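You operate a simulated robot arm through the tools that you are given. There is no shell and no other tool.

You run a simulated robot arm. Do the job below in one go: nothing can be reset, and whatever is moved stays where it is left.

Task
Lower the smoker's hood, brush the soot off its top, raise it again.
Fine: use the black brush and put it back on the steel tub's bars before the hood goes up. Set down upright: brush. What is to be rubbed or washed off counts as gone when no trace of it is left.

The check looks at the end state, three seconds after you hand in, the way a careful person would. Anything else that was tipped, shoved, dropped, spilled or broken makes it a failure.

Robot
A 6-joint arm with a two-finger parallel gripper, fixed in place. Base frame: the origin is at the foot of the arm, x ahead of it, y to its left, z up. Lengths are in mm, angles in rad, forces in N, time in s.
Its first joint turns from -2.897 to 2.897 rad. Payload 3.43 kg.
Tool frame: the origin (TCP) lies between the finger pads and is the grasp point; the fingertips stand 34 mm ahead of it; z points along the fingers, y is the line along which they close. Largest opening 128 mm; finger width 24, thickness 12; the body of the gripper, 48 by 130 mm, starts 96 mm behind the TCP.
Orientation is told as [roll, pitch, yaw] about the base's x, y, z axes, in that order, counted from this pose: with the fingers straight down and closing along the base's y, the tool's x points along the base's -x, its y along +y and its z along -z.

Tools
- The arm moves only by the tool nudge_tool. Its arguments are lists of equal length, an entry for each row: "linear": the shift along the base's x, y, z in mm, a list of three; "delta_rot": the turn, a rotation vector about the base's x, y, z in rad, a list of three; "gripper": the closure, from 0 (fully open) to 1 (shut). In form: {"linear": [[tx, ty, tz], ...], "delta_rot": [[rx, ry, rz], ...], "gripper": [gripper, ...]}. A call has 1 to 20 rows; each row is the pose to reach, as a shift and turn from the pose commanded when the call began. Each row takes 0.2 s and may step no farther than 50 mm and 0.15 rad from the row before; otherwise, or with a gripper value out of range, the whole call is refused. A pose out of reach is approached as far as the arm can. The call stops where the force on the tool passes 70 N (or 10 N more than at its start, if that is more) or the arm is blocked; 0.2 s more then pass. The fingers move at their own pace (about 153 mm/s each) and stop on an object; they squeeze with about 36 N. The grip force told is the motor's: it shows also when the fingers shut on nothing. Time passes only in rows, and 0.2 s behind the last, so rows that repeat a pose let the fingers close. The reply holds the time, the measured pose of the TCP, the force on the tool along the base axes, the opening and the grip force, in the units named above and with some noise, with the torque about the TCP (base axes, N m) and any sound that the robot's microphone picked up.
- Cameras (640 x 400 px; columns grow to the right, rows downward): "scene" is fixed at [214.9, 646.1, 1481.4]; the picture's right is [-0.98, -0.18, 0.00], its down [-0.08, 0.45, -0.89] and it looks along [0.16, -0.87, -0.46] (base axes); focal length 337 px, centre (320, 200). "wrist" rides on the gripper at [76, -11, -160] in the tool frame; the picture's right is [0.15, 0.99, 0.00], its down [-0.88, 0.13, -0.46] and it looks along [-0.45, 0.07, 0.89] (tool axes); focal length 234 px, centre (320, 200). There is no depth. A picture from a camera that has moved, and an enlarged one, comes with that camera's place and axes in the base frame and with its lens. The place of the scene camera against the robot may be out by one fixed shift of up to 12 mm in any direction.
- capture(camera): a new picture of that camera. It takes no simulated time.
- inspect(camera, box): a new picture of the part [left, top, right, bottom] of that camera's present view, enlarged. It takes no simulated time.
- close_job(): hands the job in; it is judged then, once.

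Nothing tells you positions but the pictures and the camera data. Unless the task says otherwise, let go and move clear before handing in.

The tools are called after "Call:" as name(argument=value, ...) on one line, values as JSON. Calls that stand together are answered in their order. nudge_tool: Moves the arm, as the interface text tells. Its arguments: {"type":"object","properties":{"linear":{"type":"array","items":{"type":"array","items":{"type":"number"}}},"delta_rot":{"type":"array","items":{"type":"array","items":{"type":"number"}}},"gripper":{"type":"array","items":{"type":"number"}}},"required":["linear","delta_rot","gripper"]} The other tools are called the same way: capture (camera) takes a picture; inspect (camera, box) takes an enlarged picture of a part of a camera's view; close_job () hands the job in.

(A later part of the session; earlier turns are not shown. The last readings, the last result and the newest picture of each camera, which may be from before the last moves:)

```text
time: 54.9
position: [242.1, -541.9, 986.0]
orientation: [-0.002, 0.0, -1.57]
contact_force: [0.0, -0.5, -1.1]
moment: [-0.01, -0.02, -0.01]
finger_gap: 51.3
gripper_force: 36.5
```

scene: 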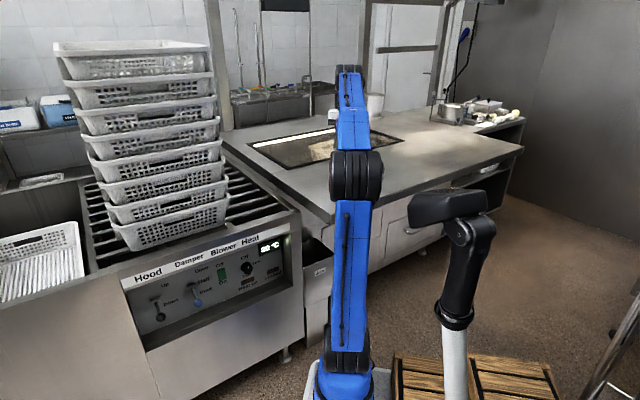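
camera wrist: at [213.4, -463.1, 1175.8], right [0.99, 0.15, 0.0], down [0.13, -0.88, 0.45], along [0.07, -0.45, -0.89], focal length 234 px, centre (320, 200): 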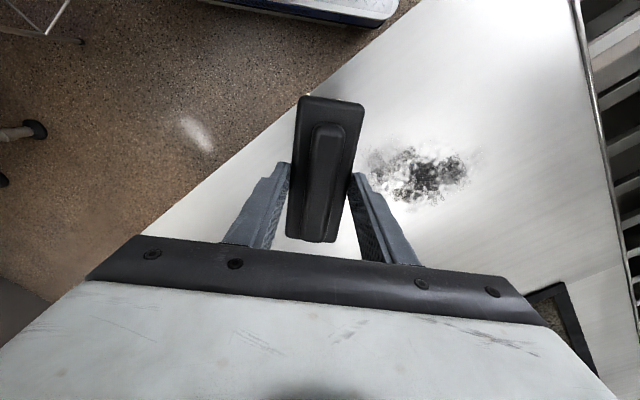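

Call:
nudge_tool(linear=[[0, 0, -1.5], [0, 0, -3]], delta_rot=[[0, 0, 0], [0, 0, 0]], gripper=[1, 1])

Call:
nudge_tool(linear=[[0, 0, -1.5], [0, 0, -3]], delta_rot=[[0, 0, 0], [0, 0, 0]], gripper=[1, 1])

Call:
capture(camera="wrist")

Call:
inspect(camera="scene", box=[320, 120, 420, 182])

```text
time: 55.5
position: [243.2, -541.9, 983.7]
orientation: [-0.003, 0.0, -1.571]
contact_force: [-0.1, -0.4, -0.6]
moment: [0.04, -0.04, 0.01]
finger_gap: 51.2
gripper_force: 36.6
```

```text
time: 56.1
position: [241.9, -541.9, 983.4]
orientation: [0.001, -0.002, -1.571]
contact_force: [2.7, -4.0, 32.4]
moment: [-0.24, -0.09, 0.03]
finger_gap: 51.9
gripper_force: 36.0
```

```text
taken
camera wrist: at [232.5, -466.6, 1141.1], right [0.99, 0.15, 0.0], down [0.13, -0.88, 0.46], along [0.07, -0.45, -0.89], focal length 234 px, centre (320, 200)
```

wrist: 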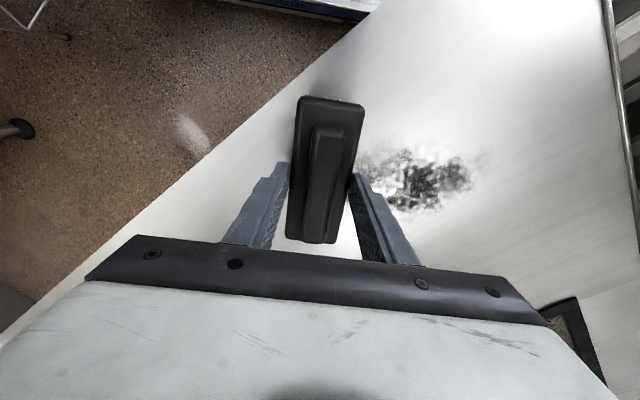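

```text
6.40 times, centred on (370, 151) of scene
camera zoom: at [214.9, 646.1, 1481.4], right [-0.98, -0.18, 0.0], down [-0.08, 0.45, -0.89], along [0.16, -0.87, -0.46], focal length 2159 px, centre (0, 514)
```

zoom: 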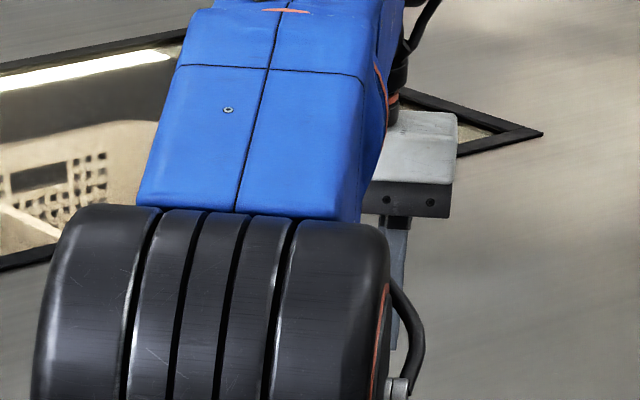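

Contact is made at TCP z≈983. I'll ease off to a light pressure and sweep across the patch in +x.

Call:
nudge_tool(linear=[[0, 0, 1.5], [15, 0, 1.5], [35, 0, 1.5], [55, 0, 1.5], [75, 0, 1.5], [95, 0, 1.5], [115, 0, 1.5], [135, 0, 1.5], [155, 0, 1.5], [175, 0, 1.5], [195, 0, 1.5], [205, 0, 1.5]], delta_rot=[[0, 0, 0], [0, 0, 0], [0, 0, 0], [0, 0, 0], [0, 0, 0], [0, 0, 0], [0, 0, 0], [0, 0, 0], [0, 0, 0], [0, 0, 0], [0, 0, 0], [0, 0, 0]], gripper=[1, 1, 1, 1, 1, 1, 1, 1, 1, 1, 1, 1])

Call:
capture(camera="wrist")

Call:
capture(camera="scene")

```text
time: 58.7
position: [448.1, -543.4, 982.7]
orientation: [-0.001, 0.002, -1.571]
contact_force: [-0.8, -0.3, -1.1]
moment: [0.01, 0.02, 0.01]
finger_gap: 51.7
gripper_force: 35.9
```

```text
taken
camera wrist: at [437.8, -468.8, 1142.0], right [0.99, 0.15, 0.0], down [0.13, -0.88, 0.45], along [0.07, -0.45, -0.89], focal length 234 px, centre (320, 200)
```

wrist: 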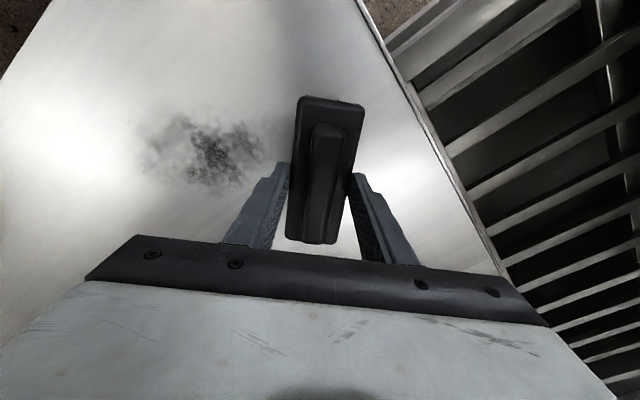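

```text
taken
```

scene: 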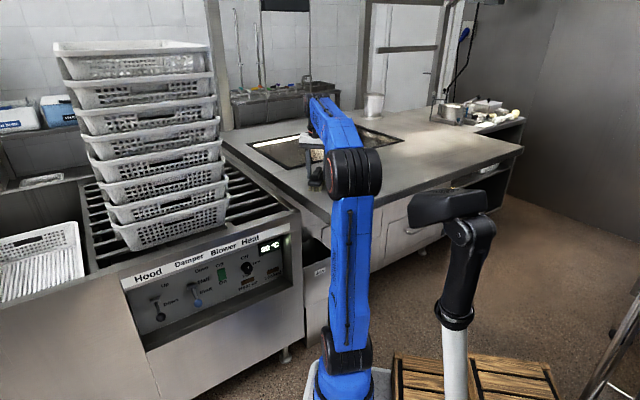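

The patch already looks lighter, though contact faded by the end of the stroke. I'll zoom in to judge what is left.

Call:
inspect(camera="wrist", box=[100, 80, 300, 205])

```text
3.20 times, centred on (200, 142) of wrist
camera zoom: at [437.8, -468.8, 1142.0], right [0.99, 0.15, 0.0], down [0.13, -0.88, 0.45], along [0.07, -0.45, -0.89], focal length 749 px, centre (704, 384)
```

zoom: 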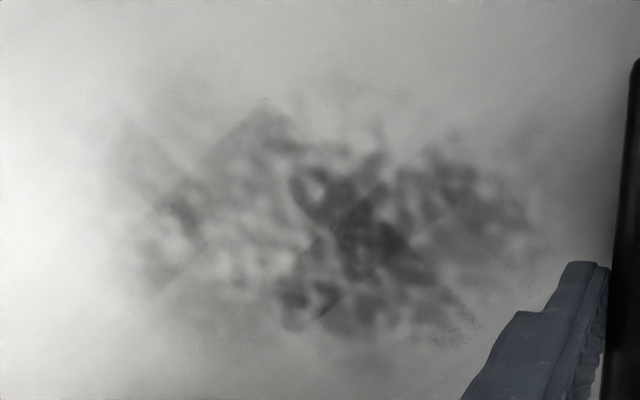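

The whole patch lightened evenly, so repeated passes with a little more pressure should clear it. I'll check contact depth here first.

Call:
nudge_tool(linear=[[0, -3, -1], [0, -3, -2]], delta_rot=[[0, 0, 0], [0, 0, 0]], gripper=[1, 1])

```text
time: 59.3
position: [447.8, -546.9, 983.0]
orientation: [0.002, -0.001, -1.572]
contact_force: [3.2, -0.3, 8.3]
moment: [0.32, -0.12, -0.1]
finger_gap: 51.3
gripper_force: 36.2
```

About 10 N of contact now. I'll sweep back and forth, compensating the small slope to keep pressure steady.

Call:
nudge_tool(linear=[[-20, 0, 0.1], [-40, 0, 0.2], [-60, 0, 0.4], [-80, 0, 0.5], [-100, 0, 0.6], [-120, 0, 0.7], [-140, 0, 0.9], [-160, 0, 1.0], [-180, 0, 1.1], [-200, 0, 1.2], [-180, 0, 1.1], [-160, 0, 1.0], [-140, 0, 0.9], [-120, 0, 0.7], [-100, 0, 0.6], [-80, 0, 0.5], [-60, 0, 0.4], [-40, 0, 0.2], [-20, 0, 0.1], [0, 0, 0]], delta_rot=[[0, 0, 0], [0, 0, 0], [0, 0, 0], [0, 0, 0], [0, 0, 0], [0, 0, 0], [0, 0, 0], [0, 0, 0], [0, 0, 0], [0, 0, 0], [0, 0, 0], [0, 0, 0], [0, 0, 0], [0, 0, 0], [0, 0, 0], [0, 0, 0], [0, 0, 0], [0, 0, 0], [0, 0, 0], [0, 0, 0]], gripper=[1, 1, 1, 1, 1, 1, 1, 1, 1, 1, 1, 1, 1, 1, 1, 1, 1, 1, 1, 1])

Call:
capture(camera="wrist")

Call:
inspect(camera="wrist", box=[100, 80, 300, 205])

```text
time: 63.5
position: [444.2, -546.5, 978.1]
orientation: [-0.003, 0.002, -1.57]
contact_force: [-1.6, 0.7, 2.9]
moment: [0.2, 0.11, 0.06]
finger_gap: 51.4
gripper_force: 36.4
```

```text
taken
camera wrist: at [435.2, -470.9, 1137.6], right [0.99, 0.15, 0.0], down [0.13, -0.88, 0.45], along [0.07, -0.45, -0.89], focal length 234 px, centre (320, 200)
```

wrist: 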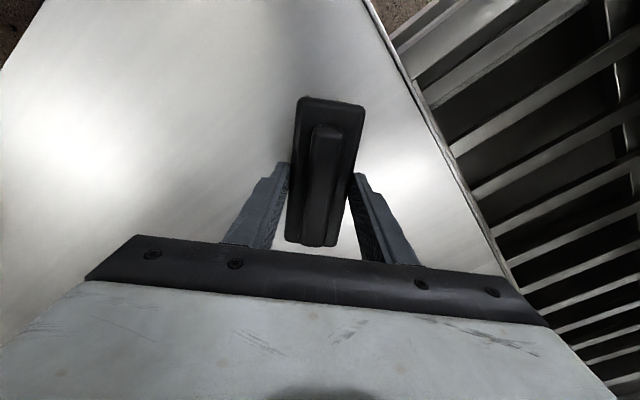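

```text
3.20 times, centred on (200, 142) of wrist
camera zoom: at [435.2, -470.9, 1137.6], right [0.99, 0.15, 0.0], down [0.13, -0.88, 0.45], along [0.07, -0.45, -0.89], focal length 749 px, centre (704, 384)
```

zoom: 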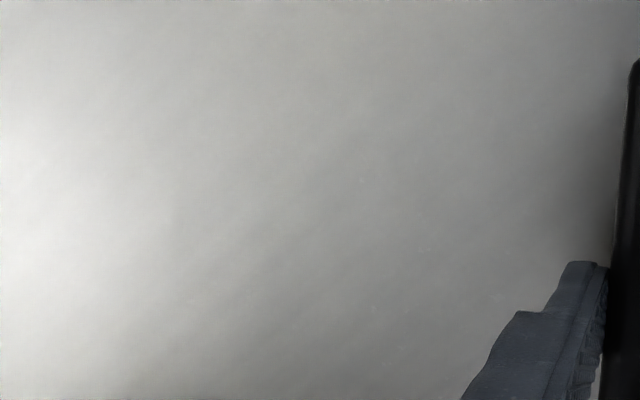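

The patch looks gone. To make sure no faint edge remains, I'll do one more light pass in each direction with the brush shifted ±12 mm in y.

Call:
nudge_tool(linear=[[0, 12, 0], [-20, 12, 0], [-40, 12, 0], [-60, 12, 0.1], [-80, 12, 0.2], [-100, 12, 0.3], [-120, 12, 0.4], [-140, 12, 0.5], [-160, 12, 0.6], [-180, 12, 0.7], [-180, -14, 0.7], [-160, -14, 0.6], [-140, -14, 0.5], [-120, -14, 0.4], [-100, -14, 0.3], [-80, -14, 0.2], [-60, -14, 0.1], [-40, -14, 0], [-20, -14, 0], [0, -14, 0]], delta_rot=[[0, 0, 0], [0, 0, 0], [0, 0, 0], [0, 0, 0], [0, 0, 0], [0, 0, 0], [0, 0, 0], [0, 0, 0], [0, 0, 0], [0, 0, 0], [0, 0, 0], [0, 0, 0], [0, 0, 0], [0, 0, 0], [0, 0, 0], [0, 0, 0], [0, 0, 0], [0, 0, 0], [0, 0, 0], [0, 0, 0]], gripper=[1, 1, 1, 1, 1, 1, 1, 1, 1, 1, 1, 1, 1, 1, 1, 1, 1, 1, 1, 1])

Call:
capture(camera="wrist")

```text
time: 67.7
position: [447.9, -558.5, 979.4]
orientation: [-0.003, 0.001, -1.573]
contact_force: [-1.0, 0.1, -1.5]
moment: [0.01, 0.02, 0.0]
finger_gap: 51.2
gripper_force: 35.6
```

```text
taken
camera wrist: at [437.0, -484.9, 1138.2], right [0.99, 0.15, 0.0], down [0.13, -0.88, 0.45], along [0.07, -0.45, -0.89], focal length 234 px, centre (320, 200)
```

wrist: 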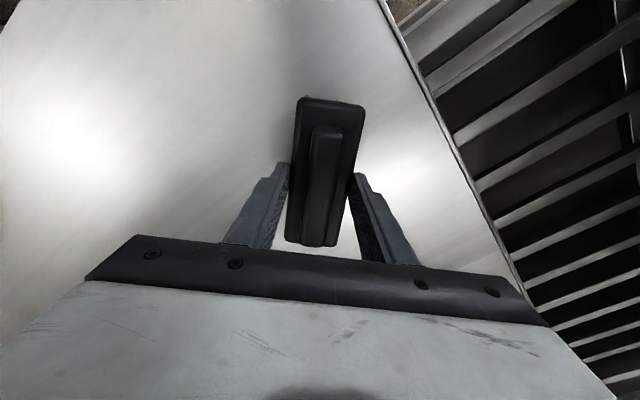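

The surface looks clean. I'll lift straight up and check the whole area from above.

Call:
nudge_tool(linear=[[0, 0, 15], [0, 0, 40], [0, 0, 75], [0, 0, 105]], delta_rot=[[0, 0, 0], [0, 0, 0], [0, 0, 0], [0, 0, 0]], gripper=[1, 1, 1, 1])

Call:
capture(camera="wrist")

Call:
inspect(camera="wrist", box=[90, 40, 330, 190])

Call:
inspect(camera="scene", box=[210, 90, 530, 290])

```text
time: 68.7
position: [449.2, -561.7, 1084.1]
orientation: [-0.001, 0.001, -1.57]
contact_force: [-0.5, -0.1, -1.5]
moment: [0.0, 0.02, 0.01]
finger_gap: 51.3
gripper_force: 35.3
```

```text
taken
camera wrist: at [438.4, -486.7, 1243.4], right [0.99, 0.15, 0.0], down [0.13, -0.88, 0.45], along [0.07, -0.45, -0.89], focal length 234 px, centre (320, 200)
```

wrist: 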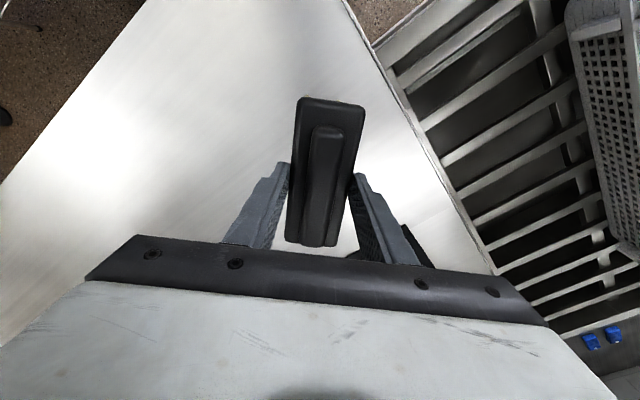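

```text
2.67 times, centred on (210, 115) of wrist
camera zoom: at [438.4, -486.7, 1243.4], right [0.99, 0.15, 0.0], down [0.13, -0.88, 0.45], along [0.07, -0.45, -0.89], focal length 624 px, centre (613, 427)
```

zoom: 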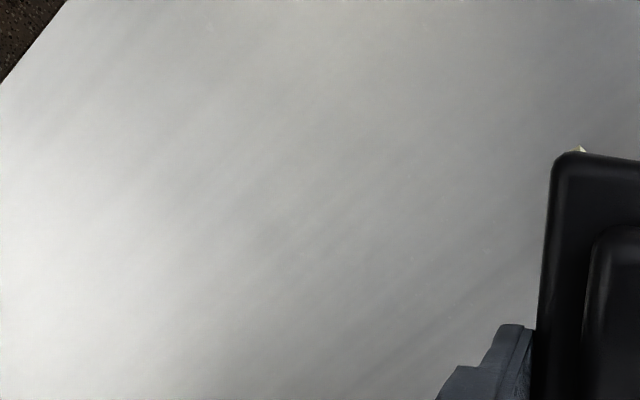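

```text
2.00 times, centred on (370, 190) of scene
camera zoom: at [214.9, 646.1, 1481.4], right [-0.98, -0.18, 0.0], down [-0.08, 0.45, -0.89], along [0.16, -0.87, -0.46], focal length 675 px, centre (220, 220)
```

zoom: 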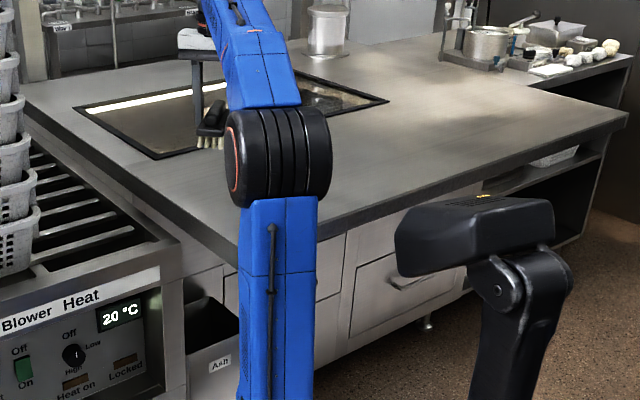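

The hood top is clean. Now I'll carry the brush back above its place on the bars, restoring yaw -0.76.

Call:
nudge_tool(linear=[[25, 10, 5], [60, 25, 6], [97, 42, 6], [134, 58, 6], [171, 74, 6], [206, 89, 6], [231, 100, 6], [238, 102.5, 6], [238, 102.5, 6]], delta_rot=[[0, 0, 0.1], [0, 0, 0.2], [0, 0, 0.32], [0, 0, 0.44], [0, 0, 0.56], [0, 0, 0.67], [0, 0, 0.77], [0, 0, 0.81], [0, 0, 0.81]], gripper=[1, 1, 1, 1, 1, 1, 1, 1, 1])

Call:
capture(camera="wrist")

Call:
inspect(camera="scene", box=[180, 60, 340, 160])

```text
time: 70.7
position: [686.5, -458.5, 1093.5]
orientation: [-0.001, 0.001, -0.761]
contact_force: [-0.9, 0.4, -1.0]
moment: [0.01, 0.02, 0.0]
finger_gap: 51.4
gripper_force: 36.2
```

```text
taken
camera wrist: at [624.3, -415.2, 1251.7], right [0.58, 0.82, 0.0], down [0.73, -0.51, 0.45], along [0.37, -0.26, -0.89], focal length 234 px, centre (320, 200)
```

wrist: 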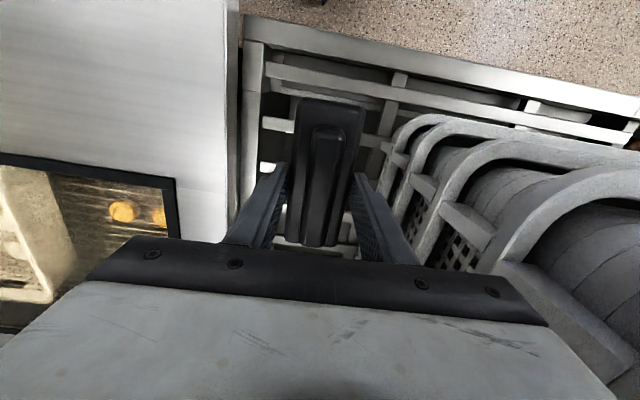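

```text
4.00 times, centred on (260, 110) of scene
camera zoom: at [214.9, 646.1, 1481.4], right [-0.98, -0.18, 0.0], down [-0.08, 0.45, -0.89], along [0.16, -0.87, -0.46], focal length 1349 px, centre (560, 560)
```

zoom: 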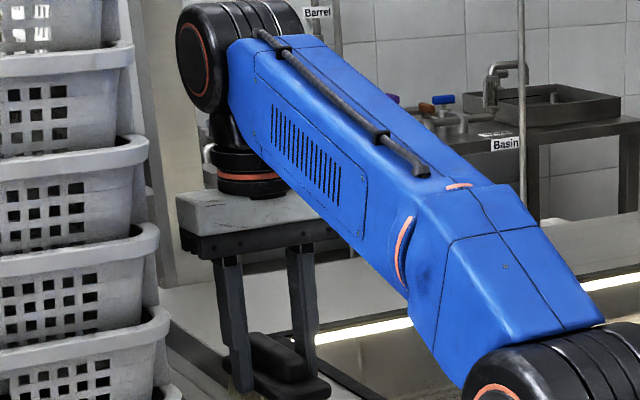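

The brush is above its original spot. I'll descend to just above the bars, then feel for contact.

Call:
nudge_tool(linear=[[0, 0, -35], [0, 0, -75], [0, 0, -115], [0, 0, -150], [0, 0, -175], [0, 0, -190], [0, 0, -193]], delta_rot=[[0, 0, 0], [0, 0, 0], [0, 0, 0], [0, 0, 0], [0, 0, 0], [0, 0, 0], [0, 0, 0]], gripper=[1, 1, 1, 1, 1, 1, 1])

Call:
inspect(camera="scene", box=[215, 160, 315, 222])

Call:
inspect(camera="wrist", box=[220, 80, 420, 240])

```text
time: 72.3
position: [687.0, -457.9, 900.4]
orientation: [-0.002, 0.0, -0.761]
contact_force: [0.1, 0.4, -1.1]
moment: [0.02, 0.03, 0.0]
finger_gap: 51.5
gripper_force: 35.8
```

```text
6.40 times, centred on (265, 191) of scene
camera zoom: at [214.9, 646.1, 1481.4], right [-0.98, -0.18, 0.0], down [-0.08, 0.45, -0.89], along [0.16, -0.87, -0.46], focal length 2159 px, centre (672, 258)
```

zoom: 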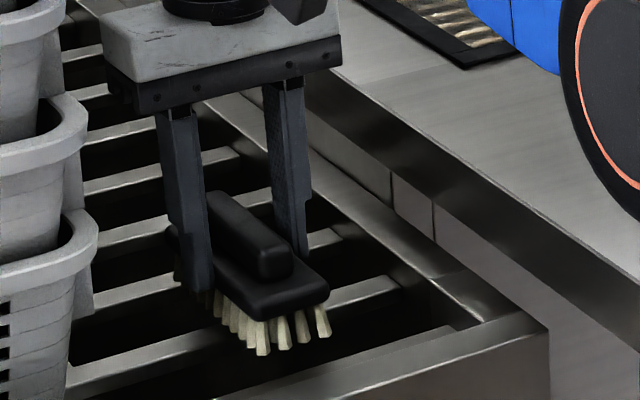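

```text
2.50 times, centred on (320, 160) of wrist
camera zoom: at [625.0, -414.7, 1059.2], right [0.58, 0.82, 0.0], down [0.73, -0.51, 0.46], along [0.37, -0.26, -0.89], focal length 585 px, centre (320, 300)
```

zoom: 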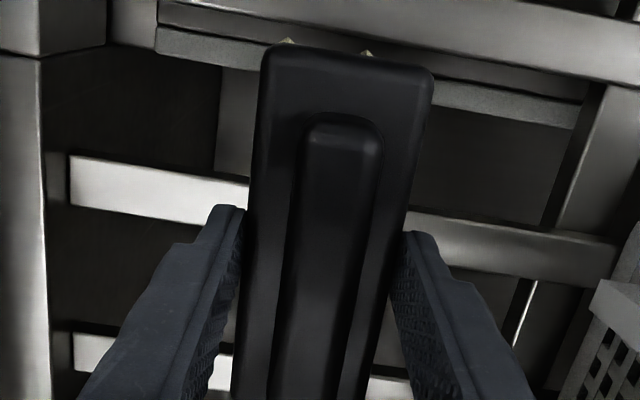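

About 12 mm remain to the resting height. I'll lower in small steps until contact.

Call:
nudge_tool(linear=[[0, 0, -3], [0, 0, -6], [0, 0, -8]], delta_rot=[[0, 0, 0], [0, 0, 0], [0, 0, 0]], gripper=[1, 1, 1])

Call:
nudge_tool(linear=[[0, 0, -1], [0, 0, -2]], delta_rot=[[0, 0, 0], [0, 0, 0]], gripper=[1, 1])

```text
time: 73.1
position: [686.2, -457.6, 890.9]
orientation: [-0.001, 0.002, -0.761]
contact_force: [-0.8, 0.0, -1.0]
moment: [-0.02, 0.0, 0.0]
finger_gap: 51.2
gripper_force: 36.1
```

```text
time: 73.7
position: [684.9, -457.1, 888.8]
orientation: [-0.002, 0.002, -0.761]
contact_force: [-0.1, -0.1, -1.8]
moment: [0.01, 0.04, 0.01]
finger_gap: 51.2
gripper_force: 36.1
```

Call:
nudge_tool(linear=[[0, 0, -1], [0, 0, -1.5]], delta_rot=[[0, 0, 0], [0, 0, 0]], gripper=[1, 1])

Call:
inspect(camera="scene", box=[215, 160, 315, 222])

```text
time: 74.3
position: [685.5, -457.5, 886.2]
orientation: [0.0, 0.0, -0.762]
contact_force: [0.0, -0.7, 0.5]
moment: [0.09, 0.06, 0.04]
finger_gap: 51.2
gripper_force: 35.8
```

```text
6.40 times, centred on (265, 191) of scene
camera zoom: at [214.9, 646.1, 1481.4], right [-0.98, -0.18, 0.0], down [-0.08, 0.45, -0.89], along [0.16, -0.87, -0.46], focal length 2159 px, centre (672, 258)
```

zoom: 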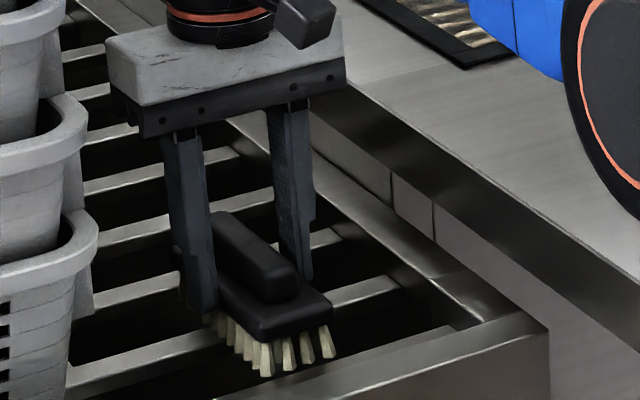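

Contact has just begun, and the brush is back at its original height. One more millimetre, then I'll open gently.

Call:
nudge_tool(linear=[[0, 0, -0.8], [0, 0, -0.8]], delta_rot=[[0, 0, 0], [0, 0, 0]], gripper=[1, 1])

Call:
nudge_tool(linear=[[0, 0, 0], [0, 0, 0], [0, 0, 0], [0, 0, 0]], delta_rot=[[0, 0, 0], [0, 0, 0], [0, 0, 0], [0, 0, 0]], gripper=[0.58, 0.54, 0.5, 0.45])

Call:
inspect(camera="scene", box=[215, 160, 315, 222])

Call:
inspect(camera="wrist", box=[220, 80, 420, 240])

```text
time: 74.9
position: [684.9, -456.5, 886.4]
orientation: [-0.002, 0.0, -0.761]
contact_force: [1.6, -0.2, 12.8]
moment: [0.54, 0.45, -0.06]
finger_gap: 51.3
gripper_force: 36.4
```

```text
time: 75.9
position: [684.6, -457.0, 885.7]
orientation: [-0.002, 0.002, -0.76]
contact_force: [-0.4, -0.2, -0.3]
moment: [0.01, 0.02, -0.02]
finger_gap: 70.1
gripper_force: 0.0
```

```text
6.40 times, centred on (265, 191) of scene
camera zoom: at [214.9, 646.1, 1481.4], right [-0.98, -0.18, 0.0], down [-0.08, 0.45, -0.89], along [0.16, -0.87, -0.46], focal length 2159 px, centre (672, 258)
```

zoom: 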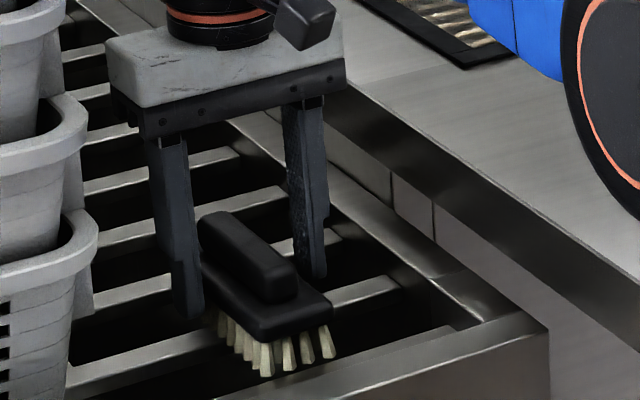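

```text
2.50 times, centred on (320, 160) of wrist
camera zoom: at [623.2, -413.9, 1044.7], right [0.58, 0.82, 0.0], down [0.73, -0.51, 0.45], along [0.37, -0.26, -0.89], focal length 585 px, centre (320, 300)
```

zoom: 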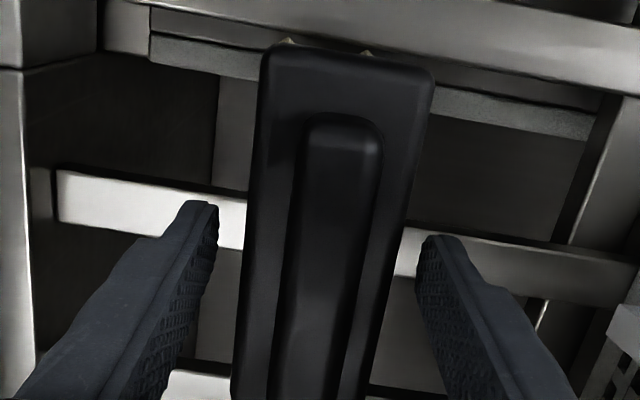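

The brush is released, standing upright on the bars, and the fingers are clear on both sides. I'll retreat straight up.

Call:
nudge_tool(linear=[[0, 0, 10], [0, 0, 30], [0, 0, 65], [0, 0, 105], [0, 0, 145], [0, 0, 185], [0, 0, 215]], delta_rot=[[0, 0, 0], [0, 0, 0], [0, 0, 0], [0, 0, 0], [0, 0, 0], [0, 0, 0], [0, 0, 0]], gripper=[0.45, 0.45, 0.45, 0.45, 0.45, 0.45, 0.45])

Call:
capture(camera="wrist")

Call:
inspect(camera="scene", box=[215, 170, 315, 232])

```text
time: 77.5
position: [686.3, -458.1, 1102.4]
orientation: [-0.001, 0.001, -0.76]
contact_force: [-0.2, 0.0, -0.4]
moment: [0.0, -0.03, -0.02]
finger_gap: 70.5
gripper_force: 0.0
```

```text
taken
camera wrist: at [623.9, -414.1, 1261.3], right [0.58, 0.82, 0.0], down [0.73, -0.51, 0.45], along [0.37, -0.26, -0.89], focal length 234 px, centre (320, 200)
```

wrist: 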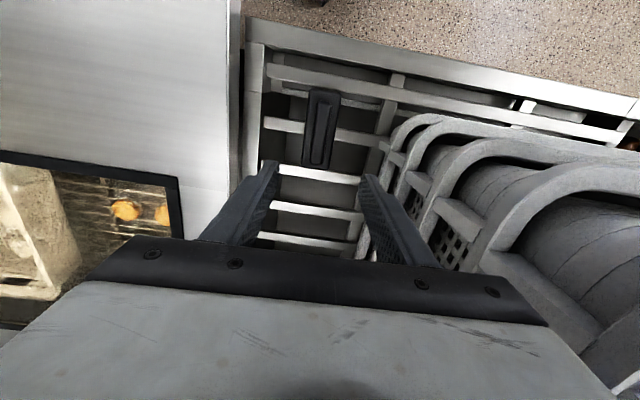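

```text
6.40 times, centred on (265, 201) of scene
camera zoom: at [214.9, 646.1, 1481.4], right [-0.98, -0.18, 0.0], down [-0.08, 0.45, -0.89], along [0.16, -0.87, -0.46], focal length 2159 px, centre (672, 194)
```

zoom: 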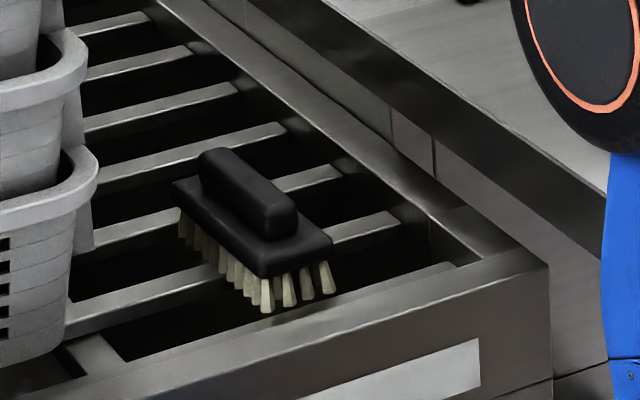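

The brush is back upright on its bars. On the way to the panel I'll stop at the earlier vantage point and check the hood top once more for soot.

Call:
nudge_tool(linear=[[-37, 22, 6], [-75, 43, 12], [-112, 65, 18], [-150, 86, 24], [-187, 108, 28]], delta_rot=[[0, 0, 0], [0, 0, 0], [0, 0, 0], [0, 0, 0], [0, 0, 0]], gripper=[0.6, 0.8, 1, 1, 1])

Call:
capture(camera="wrist")

Call:
inspect(camera="wrist", box=[40, 30, 300, 192])

Call:
inspect(camera="scene", box=[300, 150, 400, 212])

```text
time: 78.7
position: [496.0, -351.7, 1131.1]
orientation: [0.001, 0.001, -0.762]
contact_force: [0.1, 0.3, -0.6]
moment: [0.07, 0.08, -0.01]
finger_gap: 0.2
gripper_force: 32.6
```

```text
taken
camera wrist: at [434.0, -308.4, 1289.8], right [0.58, 0.82, 0.0], down [0.73, -0.51, 0.45], along [0.37, -0.26, -0.89], focal length 234 px, centre (320, 200)
```

wrist: 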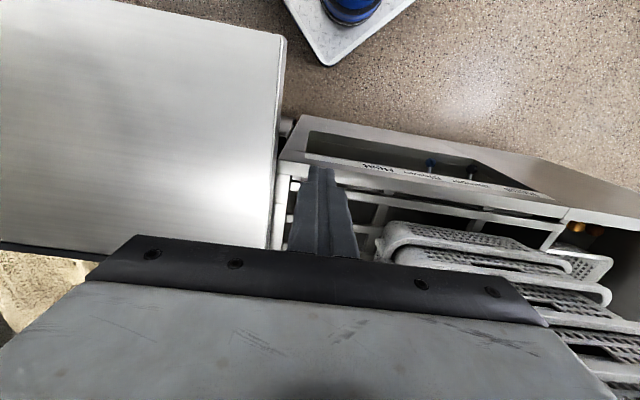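

```text
2.46 times, centred on (170, 111) of wrist
camera zoom: at [434.0, -308.4, 1289.8], right [0.58, 0.82, 0.0], down [0.73, -0.51, 0.45], along [0.37, -0.26, -0.89], focal length 576 px, centre (689, 419)
```

zoom: 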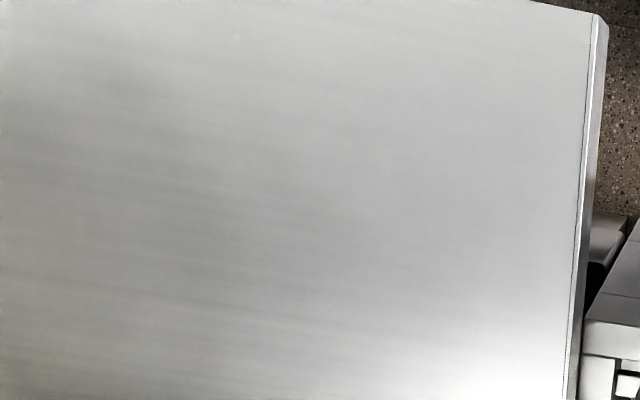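

```text
6.40 times, centred on (350, 181) of scene
camera zoom: at [214.9, 646.1, 1481.4], right [-0.98, -0.18, 0.0], down [-0.08, 0.45, -0.89], along [0.16, -0.87, -0.46], focal length 2159 px, centre (128, 322)
```

zoom: 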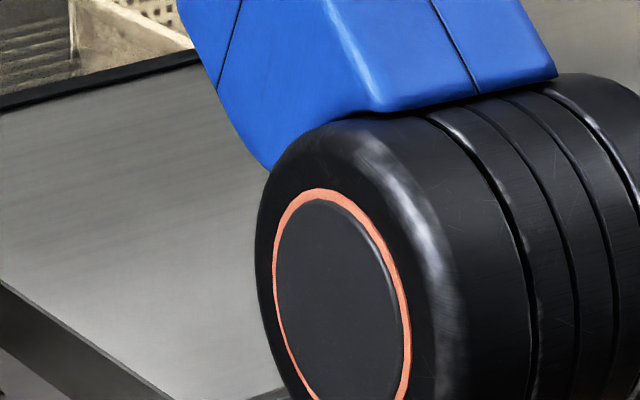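

The hood top is clean. Now I'll swing back high to the panel side, then tilt and descend to get the closed fingers under the Hood lever.

Call:
nudge_tool(linear=[[16, 43, 0], [32, 86, 0], [48, 129, 0], [64, 172, 0], [76, 213, -6], [88, 253, -11], [100, 294, -17], [111, 334, -22], [123, 375, -28]], delta_rot=[[0, 0, 0], [0, 0, 0], [0, 0, 0], [0, 0, 0], [0, 0, -0.01], [0, 0, -0.02], [0, 0, -0.025], [0, 0, -0.025], [0, 0, -0.025]], gripper=[1, 1, 1, 1, 1, 1, 1, 1, 1])

Call:
capture(camera="scene")

Call:
inspect(camera="scene", box=[210, 90, 530, 290])

```text
time: 80.7
position: [616.6, 29.1, 1100.8]
orientation: [0.0, -0.001, -0.788]
contact_force: [0.0, -0.6, 0.1]
moment: [-0.01, 0.0, 0.02]
finger_gap: 0.0
gripper_force: 32.8
```

```text
taken
```

scene: 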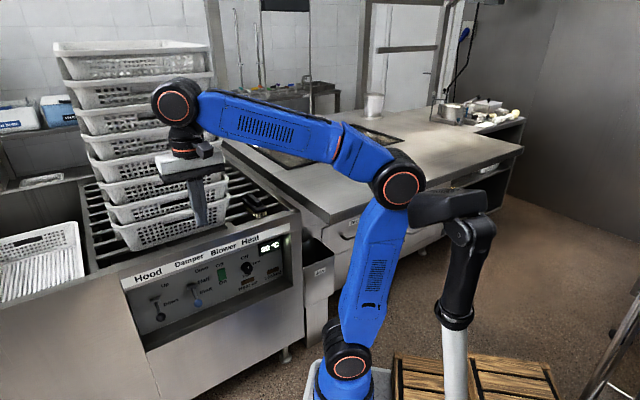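

```text
2.00 times, centred on (370, 190) of scene
camera zoom: at [214.9, 646.1, 1481.4], right [-0.98, -0.18, 0.0], down [-0.08, 0.45, -0.89], along [0.16, -0.87, -0.46], focal length 675 px, centre (220, 220)
```

zoom: 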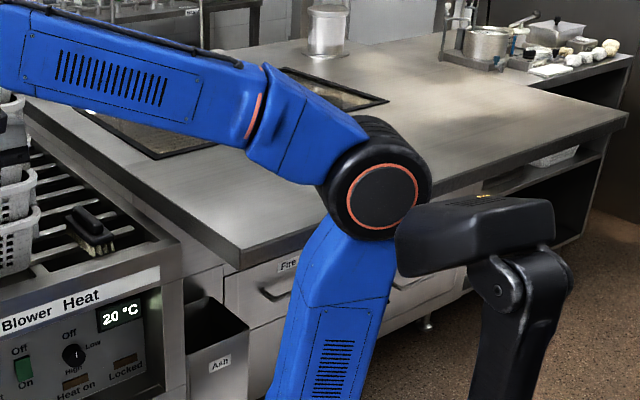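

The hood looks clean from here too. Now tilting down toward the panel to a stand-off just below lever height.

Call:
nudge_tool(linear=[[9, 4, -36], [18, 9, -72], [27, 13, -108], [36, 18, -143], [45, 22, -179], [54, 27, -215], [63, 31, -251], [78, 27, -291], [93, 23, -332], [108, 19, -372], [123, 14, -413], [138, 10, -453], [153, 5, -494], [168, 1, -534]], delta_rot=[[-0.1014, -0.1009, 0], [-0.2027, -0.2017, 0], [-0.3041, -0.3026, 0], [-0.4055, -0.4034, 0], [-0.5069, -0.5043, 0], [-0.6082, -0.6051, 0], [-0.7089, -0.7053, 0], [-0.782, -0.778, 0], [-0.855, -0.8505, 0], [-0.928, -0.923, 0], [-1.001, -0.996, 0], [-1.074, -1.0685, 0], [-1.147, -1.141, 0], [-1.2193, -1.2131, 0]], gripper=[1, 1, 1, 1, 1, 1, 1, 1, 1, 1, 1, 1, 1, 1])

Call:
capture(camera="wrist")

Call:
capture(camera="scene")

```text
time: 83.7
position: [808.1, 45.0, 597.7]
orientation: [-3.038, -1.427, 2.244]
contact_force: [0.3, 0.4, 0.6]
moment: [0.07, 0.01, 0.0]
finger_gap: 0.0
gripper_force: 33.3
out of reach, approached as far as the arm can: row 14
```

```text
taken
camera wrist: at [695.6, 141.1, 500.2], right [0.72, 0.68, -0.16], down [-0.3, 0.51, 0.8], along [0.63, -0.53, 0.57], focal length 234 px, centre (320, 200)
```

wrist: 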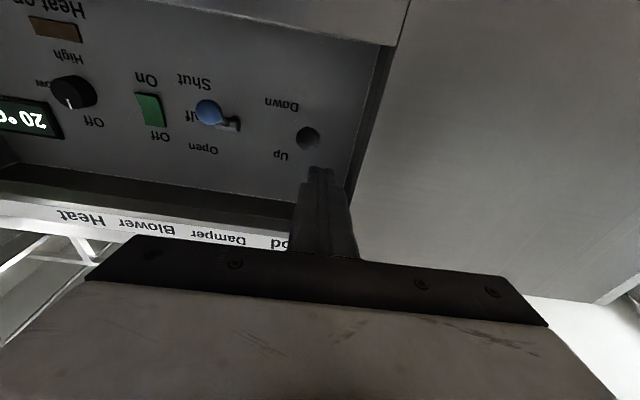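

```text
taken
```

scene: 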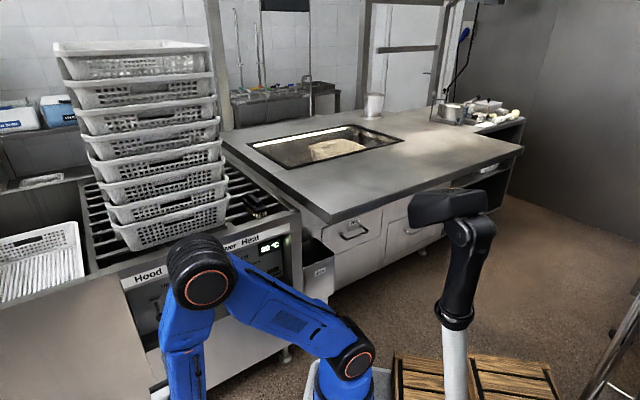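

The arm hit a limit with the tool pointed upward, but the soot-free hood is now fully visible. I'll use a slightly downward tilt (1.40) instead, which keeps the wrist higher, and line up under the ball.

Call:
nudge_tool(linear=[[-2, -8, 0], [-4, -16, -5], [-5, -24, -16], [-5, -24, -16]], delta_rot=[[0.075, 0.0745, 0], [0.149, 0.148, 0], [0.2226, 0.2214, 0], [0.2226, 0.2214, 0]], gripper=[1, 1, 1, 1])

Call:
capture(camera="wrist")

```text
time: 84.7
position: [805.1, 21.0, 583.7]
orientation: [-0.014, -1.403, -0.775]
contact_force: [-0.3, 0.0, 0.1]
moment: [-0.01, 0.0, 0.02]
finger_gap: 0.1
gripper_force: 32.4
```

```text
taken
camera wrist: at [676.4, 133.0, 534.4], right [0.68, 0.71, -0.15], down [-0.12, 0.31, 0.94], along [0.72, -0.63, 0.3], focal length 234 px, centre (320, 200)
```

wrist: 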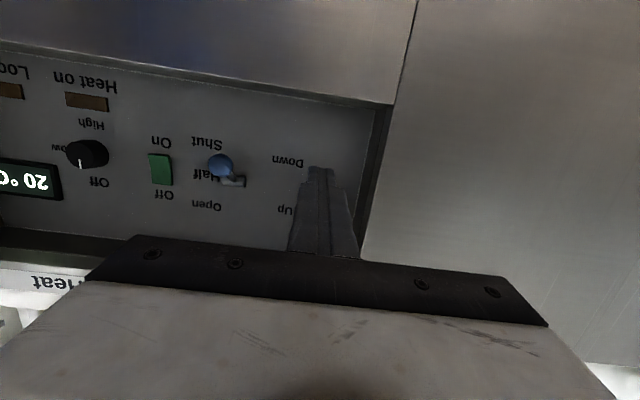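

This pose is reachable and the fingertips line up with the ball, whose underside is near z 596. I'll drop 10 mm for clearance and slide in beneath it.

Call:
nudge_tool(linear=[[0, 0, -10], [23, -23, -10], [46, -47, -10], [69, -70, -10]], delta_rot=[[0, 0, 0], [0, 0, 0], [0, 0, 0], [0, 0, 0]], gripper=[1, 1, 1, 1])

Call:
capture(camera="wrist")

Call:
capture(camera="scene")

```text
time: 85.7
position: [874.8, -48.1, 574.2]
orientation: [-0.016, -1.405, -0.774]
contact_force: [0.1, -1.2, -0.7]
moment: [-0.01, 0.02, -0.03]
finger_gap: 0.0
gripper_force: 32.8
```

```text
taken
camera wrist: at [747.8, 63.7, 525.2], right [0.68, 0.71, -0.15], down [-0.12, 0.31, 0.94], along [0.72, -0.63, 0.3], focal length 234 px, centre (320, 200)
```

wrist: 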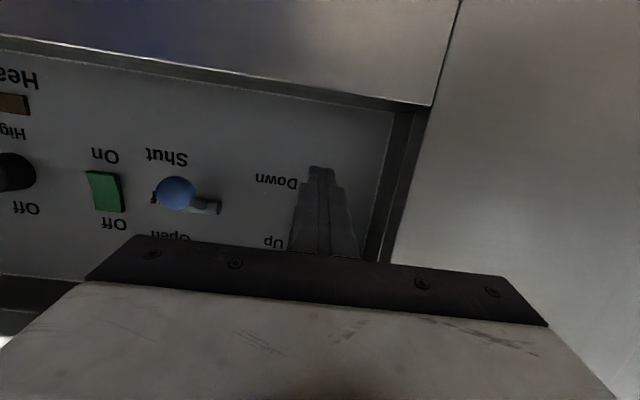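

```text
taken
```

scene: 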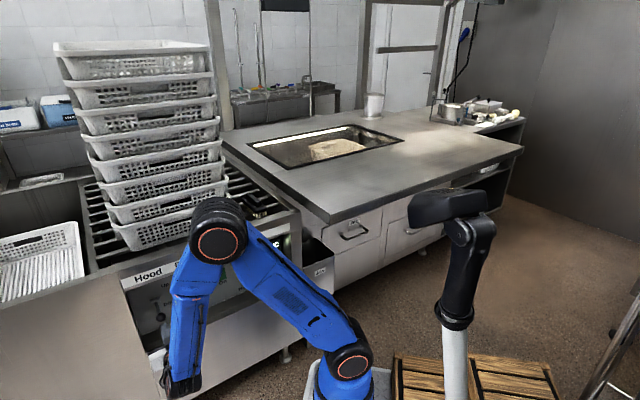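

The fingers are below the ball. I'll shift a few millimetres sideways to centre, then lift the lever.

Call:
nudge_tool(linear=[[-3, -3, 5], [-3, -3, 13], [-3, -3, 21], [-3, -3, 29], [-3, -3, 37], [-3, -3, 45], [-3, -3, 53]], delta_rot=[[0, 0, 0], [0, 0, 0], [0, 0, 0], [0, 0, 0], [0, 0, 0], [0, 0, 0], [0, 0, 0]], gripper=[1, 1, 1, 1, 1, 1, 1])

Call:
capture(camera="wrist")

Call:
inspect(camera="scene", box=[100, 250, 240, 360])

```text
time: 87.3
position: [874.1, -50.7, 626.7]
orientation: [-0.008, -1.407, -0.779]
contact_force: [-0.1, -0.4, -0.4]
moment: [-0.01, -0.02, 0.03]
finger_gap: 0.1
gripper_force: 32.8
```

```text
taken
camera wrist: at [746.2, 60.3, 577.9], right [0.68, 0.71, -0.15], down [-0.12, 0.31, 0.94], along [0.72, -0.63, 0.3], focal length 234 px, centre (320, 200)
```

wrist: 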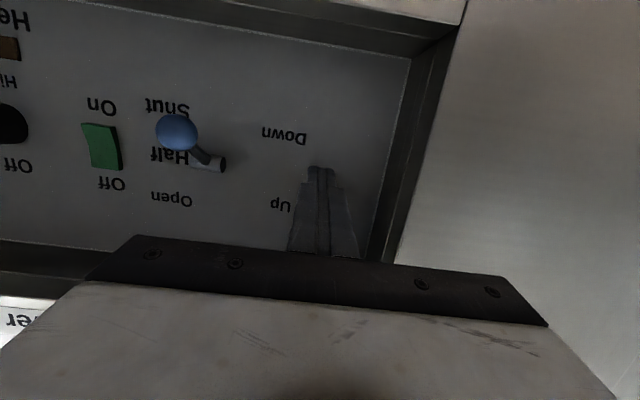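

```text
3.64 times, centred on (170, 305) of scene
camera zoom: at [214.9, 646.1, 1481.4], right [-0.98, -0.18, 0.0], down [-0.08, 0.45, -0.89], along [0.16, -0.87, -0.46], focal length 1227 px, centre (866, -182)
```

zoom: 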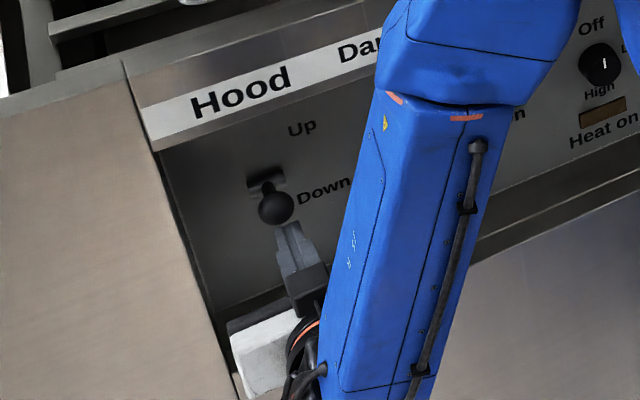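

The lever ball is back at its original Up position in the picture. I'll wait and watch for the hood to rise.

Call:
nudge_tool(linear=[[0, 0, 0], [0, 0, 0], [0, 0, 0], [0, 0, 0], [0, 0, 0], [0, 0, 0], [0, 0, 0], [0, 0, 0]], delta_rot=[[0, 0, 0], [0, 0, 0], [0, 0, 0], [0, 0, 0], [0, 0, 0], [0, 0, 0], [0, 0, 0], [0, 0, 0]], gripper=[1, 1, 1, 1, 1, 1, 1, 1])

Call:
capture(camera="scene")

```text
time: 89.1
position: [873.4, -50.6, 626.9]
orientation: [-0.012, -1.406, -0.777]
contact_force: [-0.6, -0.7, 0.5]
moment: [0.0, 0.01, 0.0]
finger_gap: 0.1
gripper_force: 33.4
```

```text
taken
```

scene: 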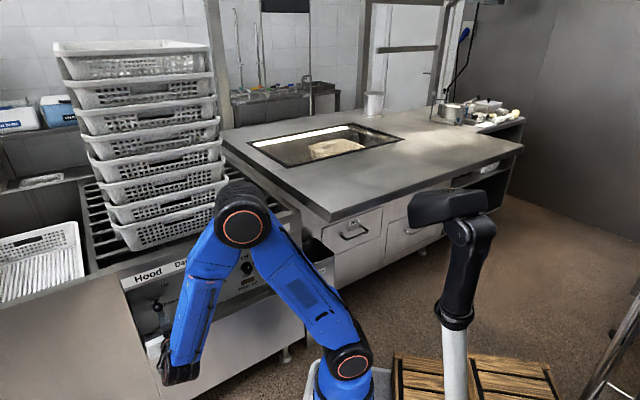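

The hood hasn't moved yet. I'll press the lever up gently until it meets its stop.

Call:
nudge_tool(linear=[[0, 0, 4], [0, 0, 8]], delta_rot=[[0, 0, 0], [0, 0, 0]], gripper=[1, 1])

Call:
nudge_tool(linear=[[0, 0, 3], [0, 0, 5]], delta_rot=[[0, 0, 0], [0, 0, 0]], gripper=[1, 1])

Call:
capture(camera="scene")

Call:
inspect(camera="scene", box=[100, 250, 240, 360])

```text
time: 89.7
position: [872.3, -51.8, 636.0]
orientation: [-0.014, -1.405, -0.776]
contact_force: [0.9, 0.5, -0.2]
moment: [0.0, 0.03, -0.03]
finger_gap: 0.0
gripper_force: 33.1
```

```text
time: 90.3
position: [870.1, -51.2, 635.9]
orientation: [-0.036, -1.399, -0.754]
contact_force: [-8.3, 3.3, -44.3]
moment: [0.91, 0.94, 0.37]
finger_gap: 0.4
gripper_force: 33.1
```

```text
taken
```

scene: 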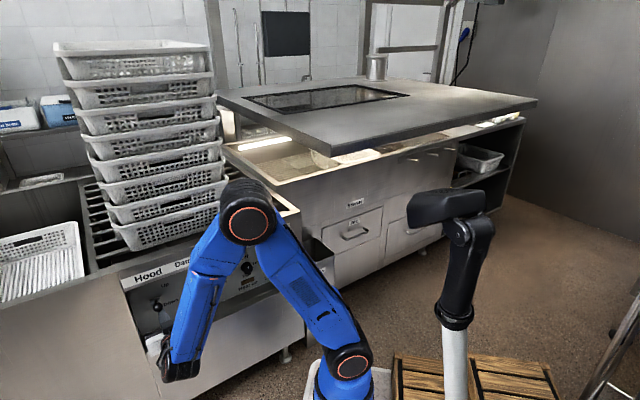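

```text
3.64 times, centred on (170, 305) of scene
camera zoom: at [214.9, 646.1, 1481.4], right [-0.98, -0.18, 0.0], down [-0.08, 0.45, -0.89], along [0.16, -0.87, -0.46], focal length 1227 px, centre (866, -182)
```

zoom: 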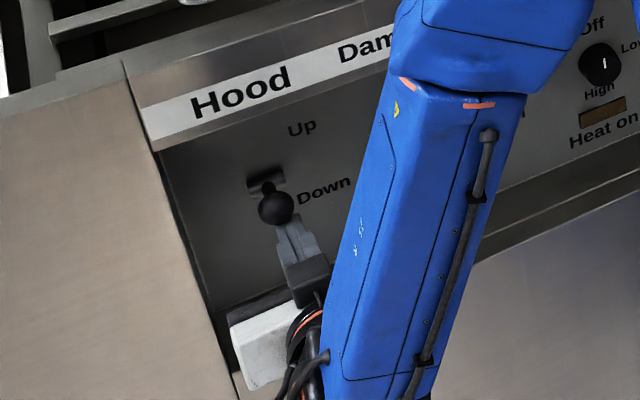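

The hood is rising and the lever is on its upper stop. I'll ease down and withdraw from under the lever.

Call:
nudge_tool(linear=[[0, 0, -6], [0, 0, -14], [-22, 22, -14], [-50, 50, -14], [-80, 80, -14], [-110, 110, -10], [-110, 110, -10], [-110, 110, -10]], delta_rot=[[0, 0, 0], [0, 0, 0], [0, 0, 0], [0, 0, 0], [0, 0, 0], [0, 0, 0], [0, 0, 0], [0, 0, 0]], gripper=[1, 1, 1, 1, 1, 1, 1, 1])

Call:
capture(camera="scene")

Call:
capture(camera="wrist")

```text
time: 92.1
position: [759.9, 58.1, 632.1]
orientation: [-0.012, -1.405, -0.775]
contact_force: [0.0, 0.4, 0.1]
moment: [-0.02, 0.03, -0.02]
finger_gap: 0.0
gripper_force: 32.8
```

```text
taken
```

scene: 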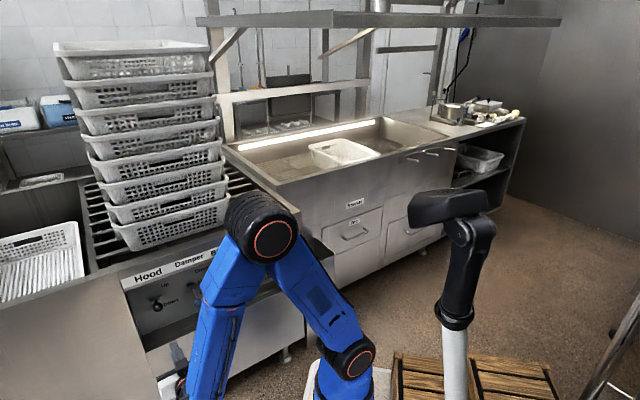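

```text
taken
camera wrist: at [633.3, 169.6, 583.9], right [0.68, 0.71, -0.15], down [-0.12, 0.31, 0.94], along [0.72, -0.63, 0.3], focal length 234 px, centre (320, 200)
```

wrist: 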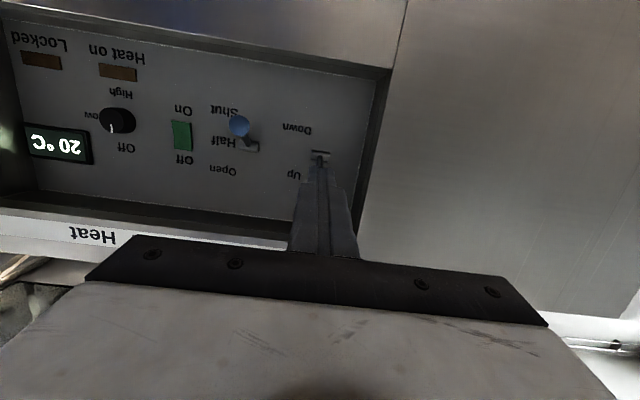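

The hood keeps rising. I'll move the arm back to a clear pose in front of the panel and wait until it has stopped.

Call:
nudge_tool(linear=[[-15, 5, 35], [-30, 10, 70], [-45, 10, 110], [-60, 10, 150], [-75, 10, 190], [-80, 5, 220], [-80, 5, 220], [-80, 5, 220], [-80, 5, 220], [-80, 5, 220], [-80, 5, 220], [-80, 5, 220], [-80, 5, 220], [-80, 5, 220], [-80, 5, 220], [-80, 5, 220], [-80, 5, 220], [-80, 5, 220], [-80, 5, 220], [-80, 5, 220]], delta_rot=[[0.05, 0.05, 0], [0.1, 0.1, 0], [0.15, 0.15, 0], [0.2, 0.2, 0], [0.25, 0.25, 0], [0.28, 0.28, 0], [0.28, 0.28, 0], [0.28, 0.28, 0], [0.28, 0.28, 0], [0.28, 0.28, 0], [0.28, 0.28, 0], [0.28, 0.28, 0], [0.28, 0.28, 0], [0.28, 0.28, 0], [0.28, 0.28, 0], [0.28, 0.28, 0], [0.28, 0.28, 0], [0.28, 0.28, 0], [0.28, 0.28, 0], [0.28, 0.28, 0]], gripper=[1, 1, 1, 1, 1, 1, 1, 1, 1, 1, 1, 1, 1, 1, 1, 1, 1, 1, 1, 1])

Call:
capture(camera="scene")

Call:
capture(camera="wrist")

```text
time: 96.3
position: [680.7, 64.2, 850.4]
orientation: [-0.007, -1.007, -0.78]
contact_force: [0.1, 0.4, -1.0]
moment: [0.0, 0.02, -0.01]
finger_gap: 0.1
gripper_force: 33.1
```

```text
taken
```

scene: 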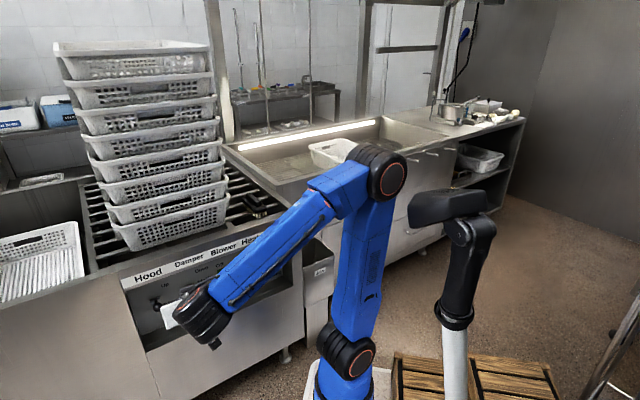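

```text
taken
camera wrist: at [550.0, 179.1, 871.0], right [0.65, 0.75, -0.13], down [0.15, 0.04, 0.99], along [0.75, -0.66, -0.09], focal length 234 px, centre (320, 200)
```

wrist: 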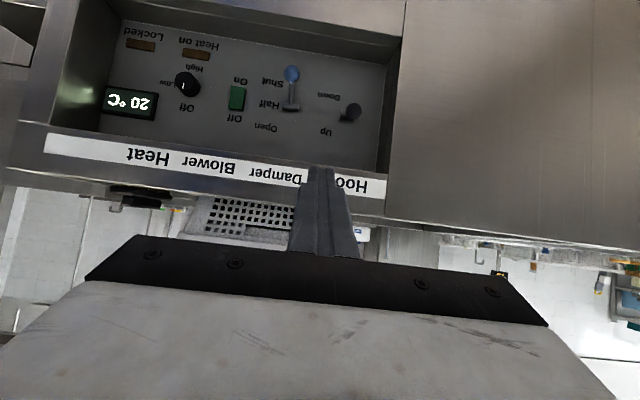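

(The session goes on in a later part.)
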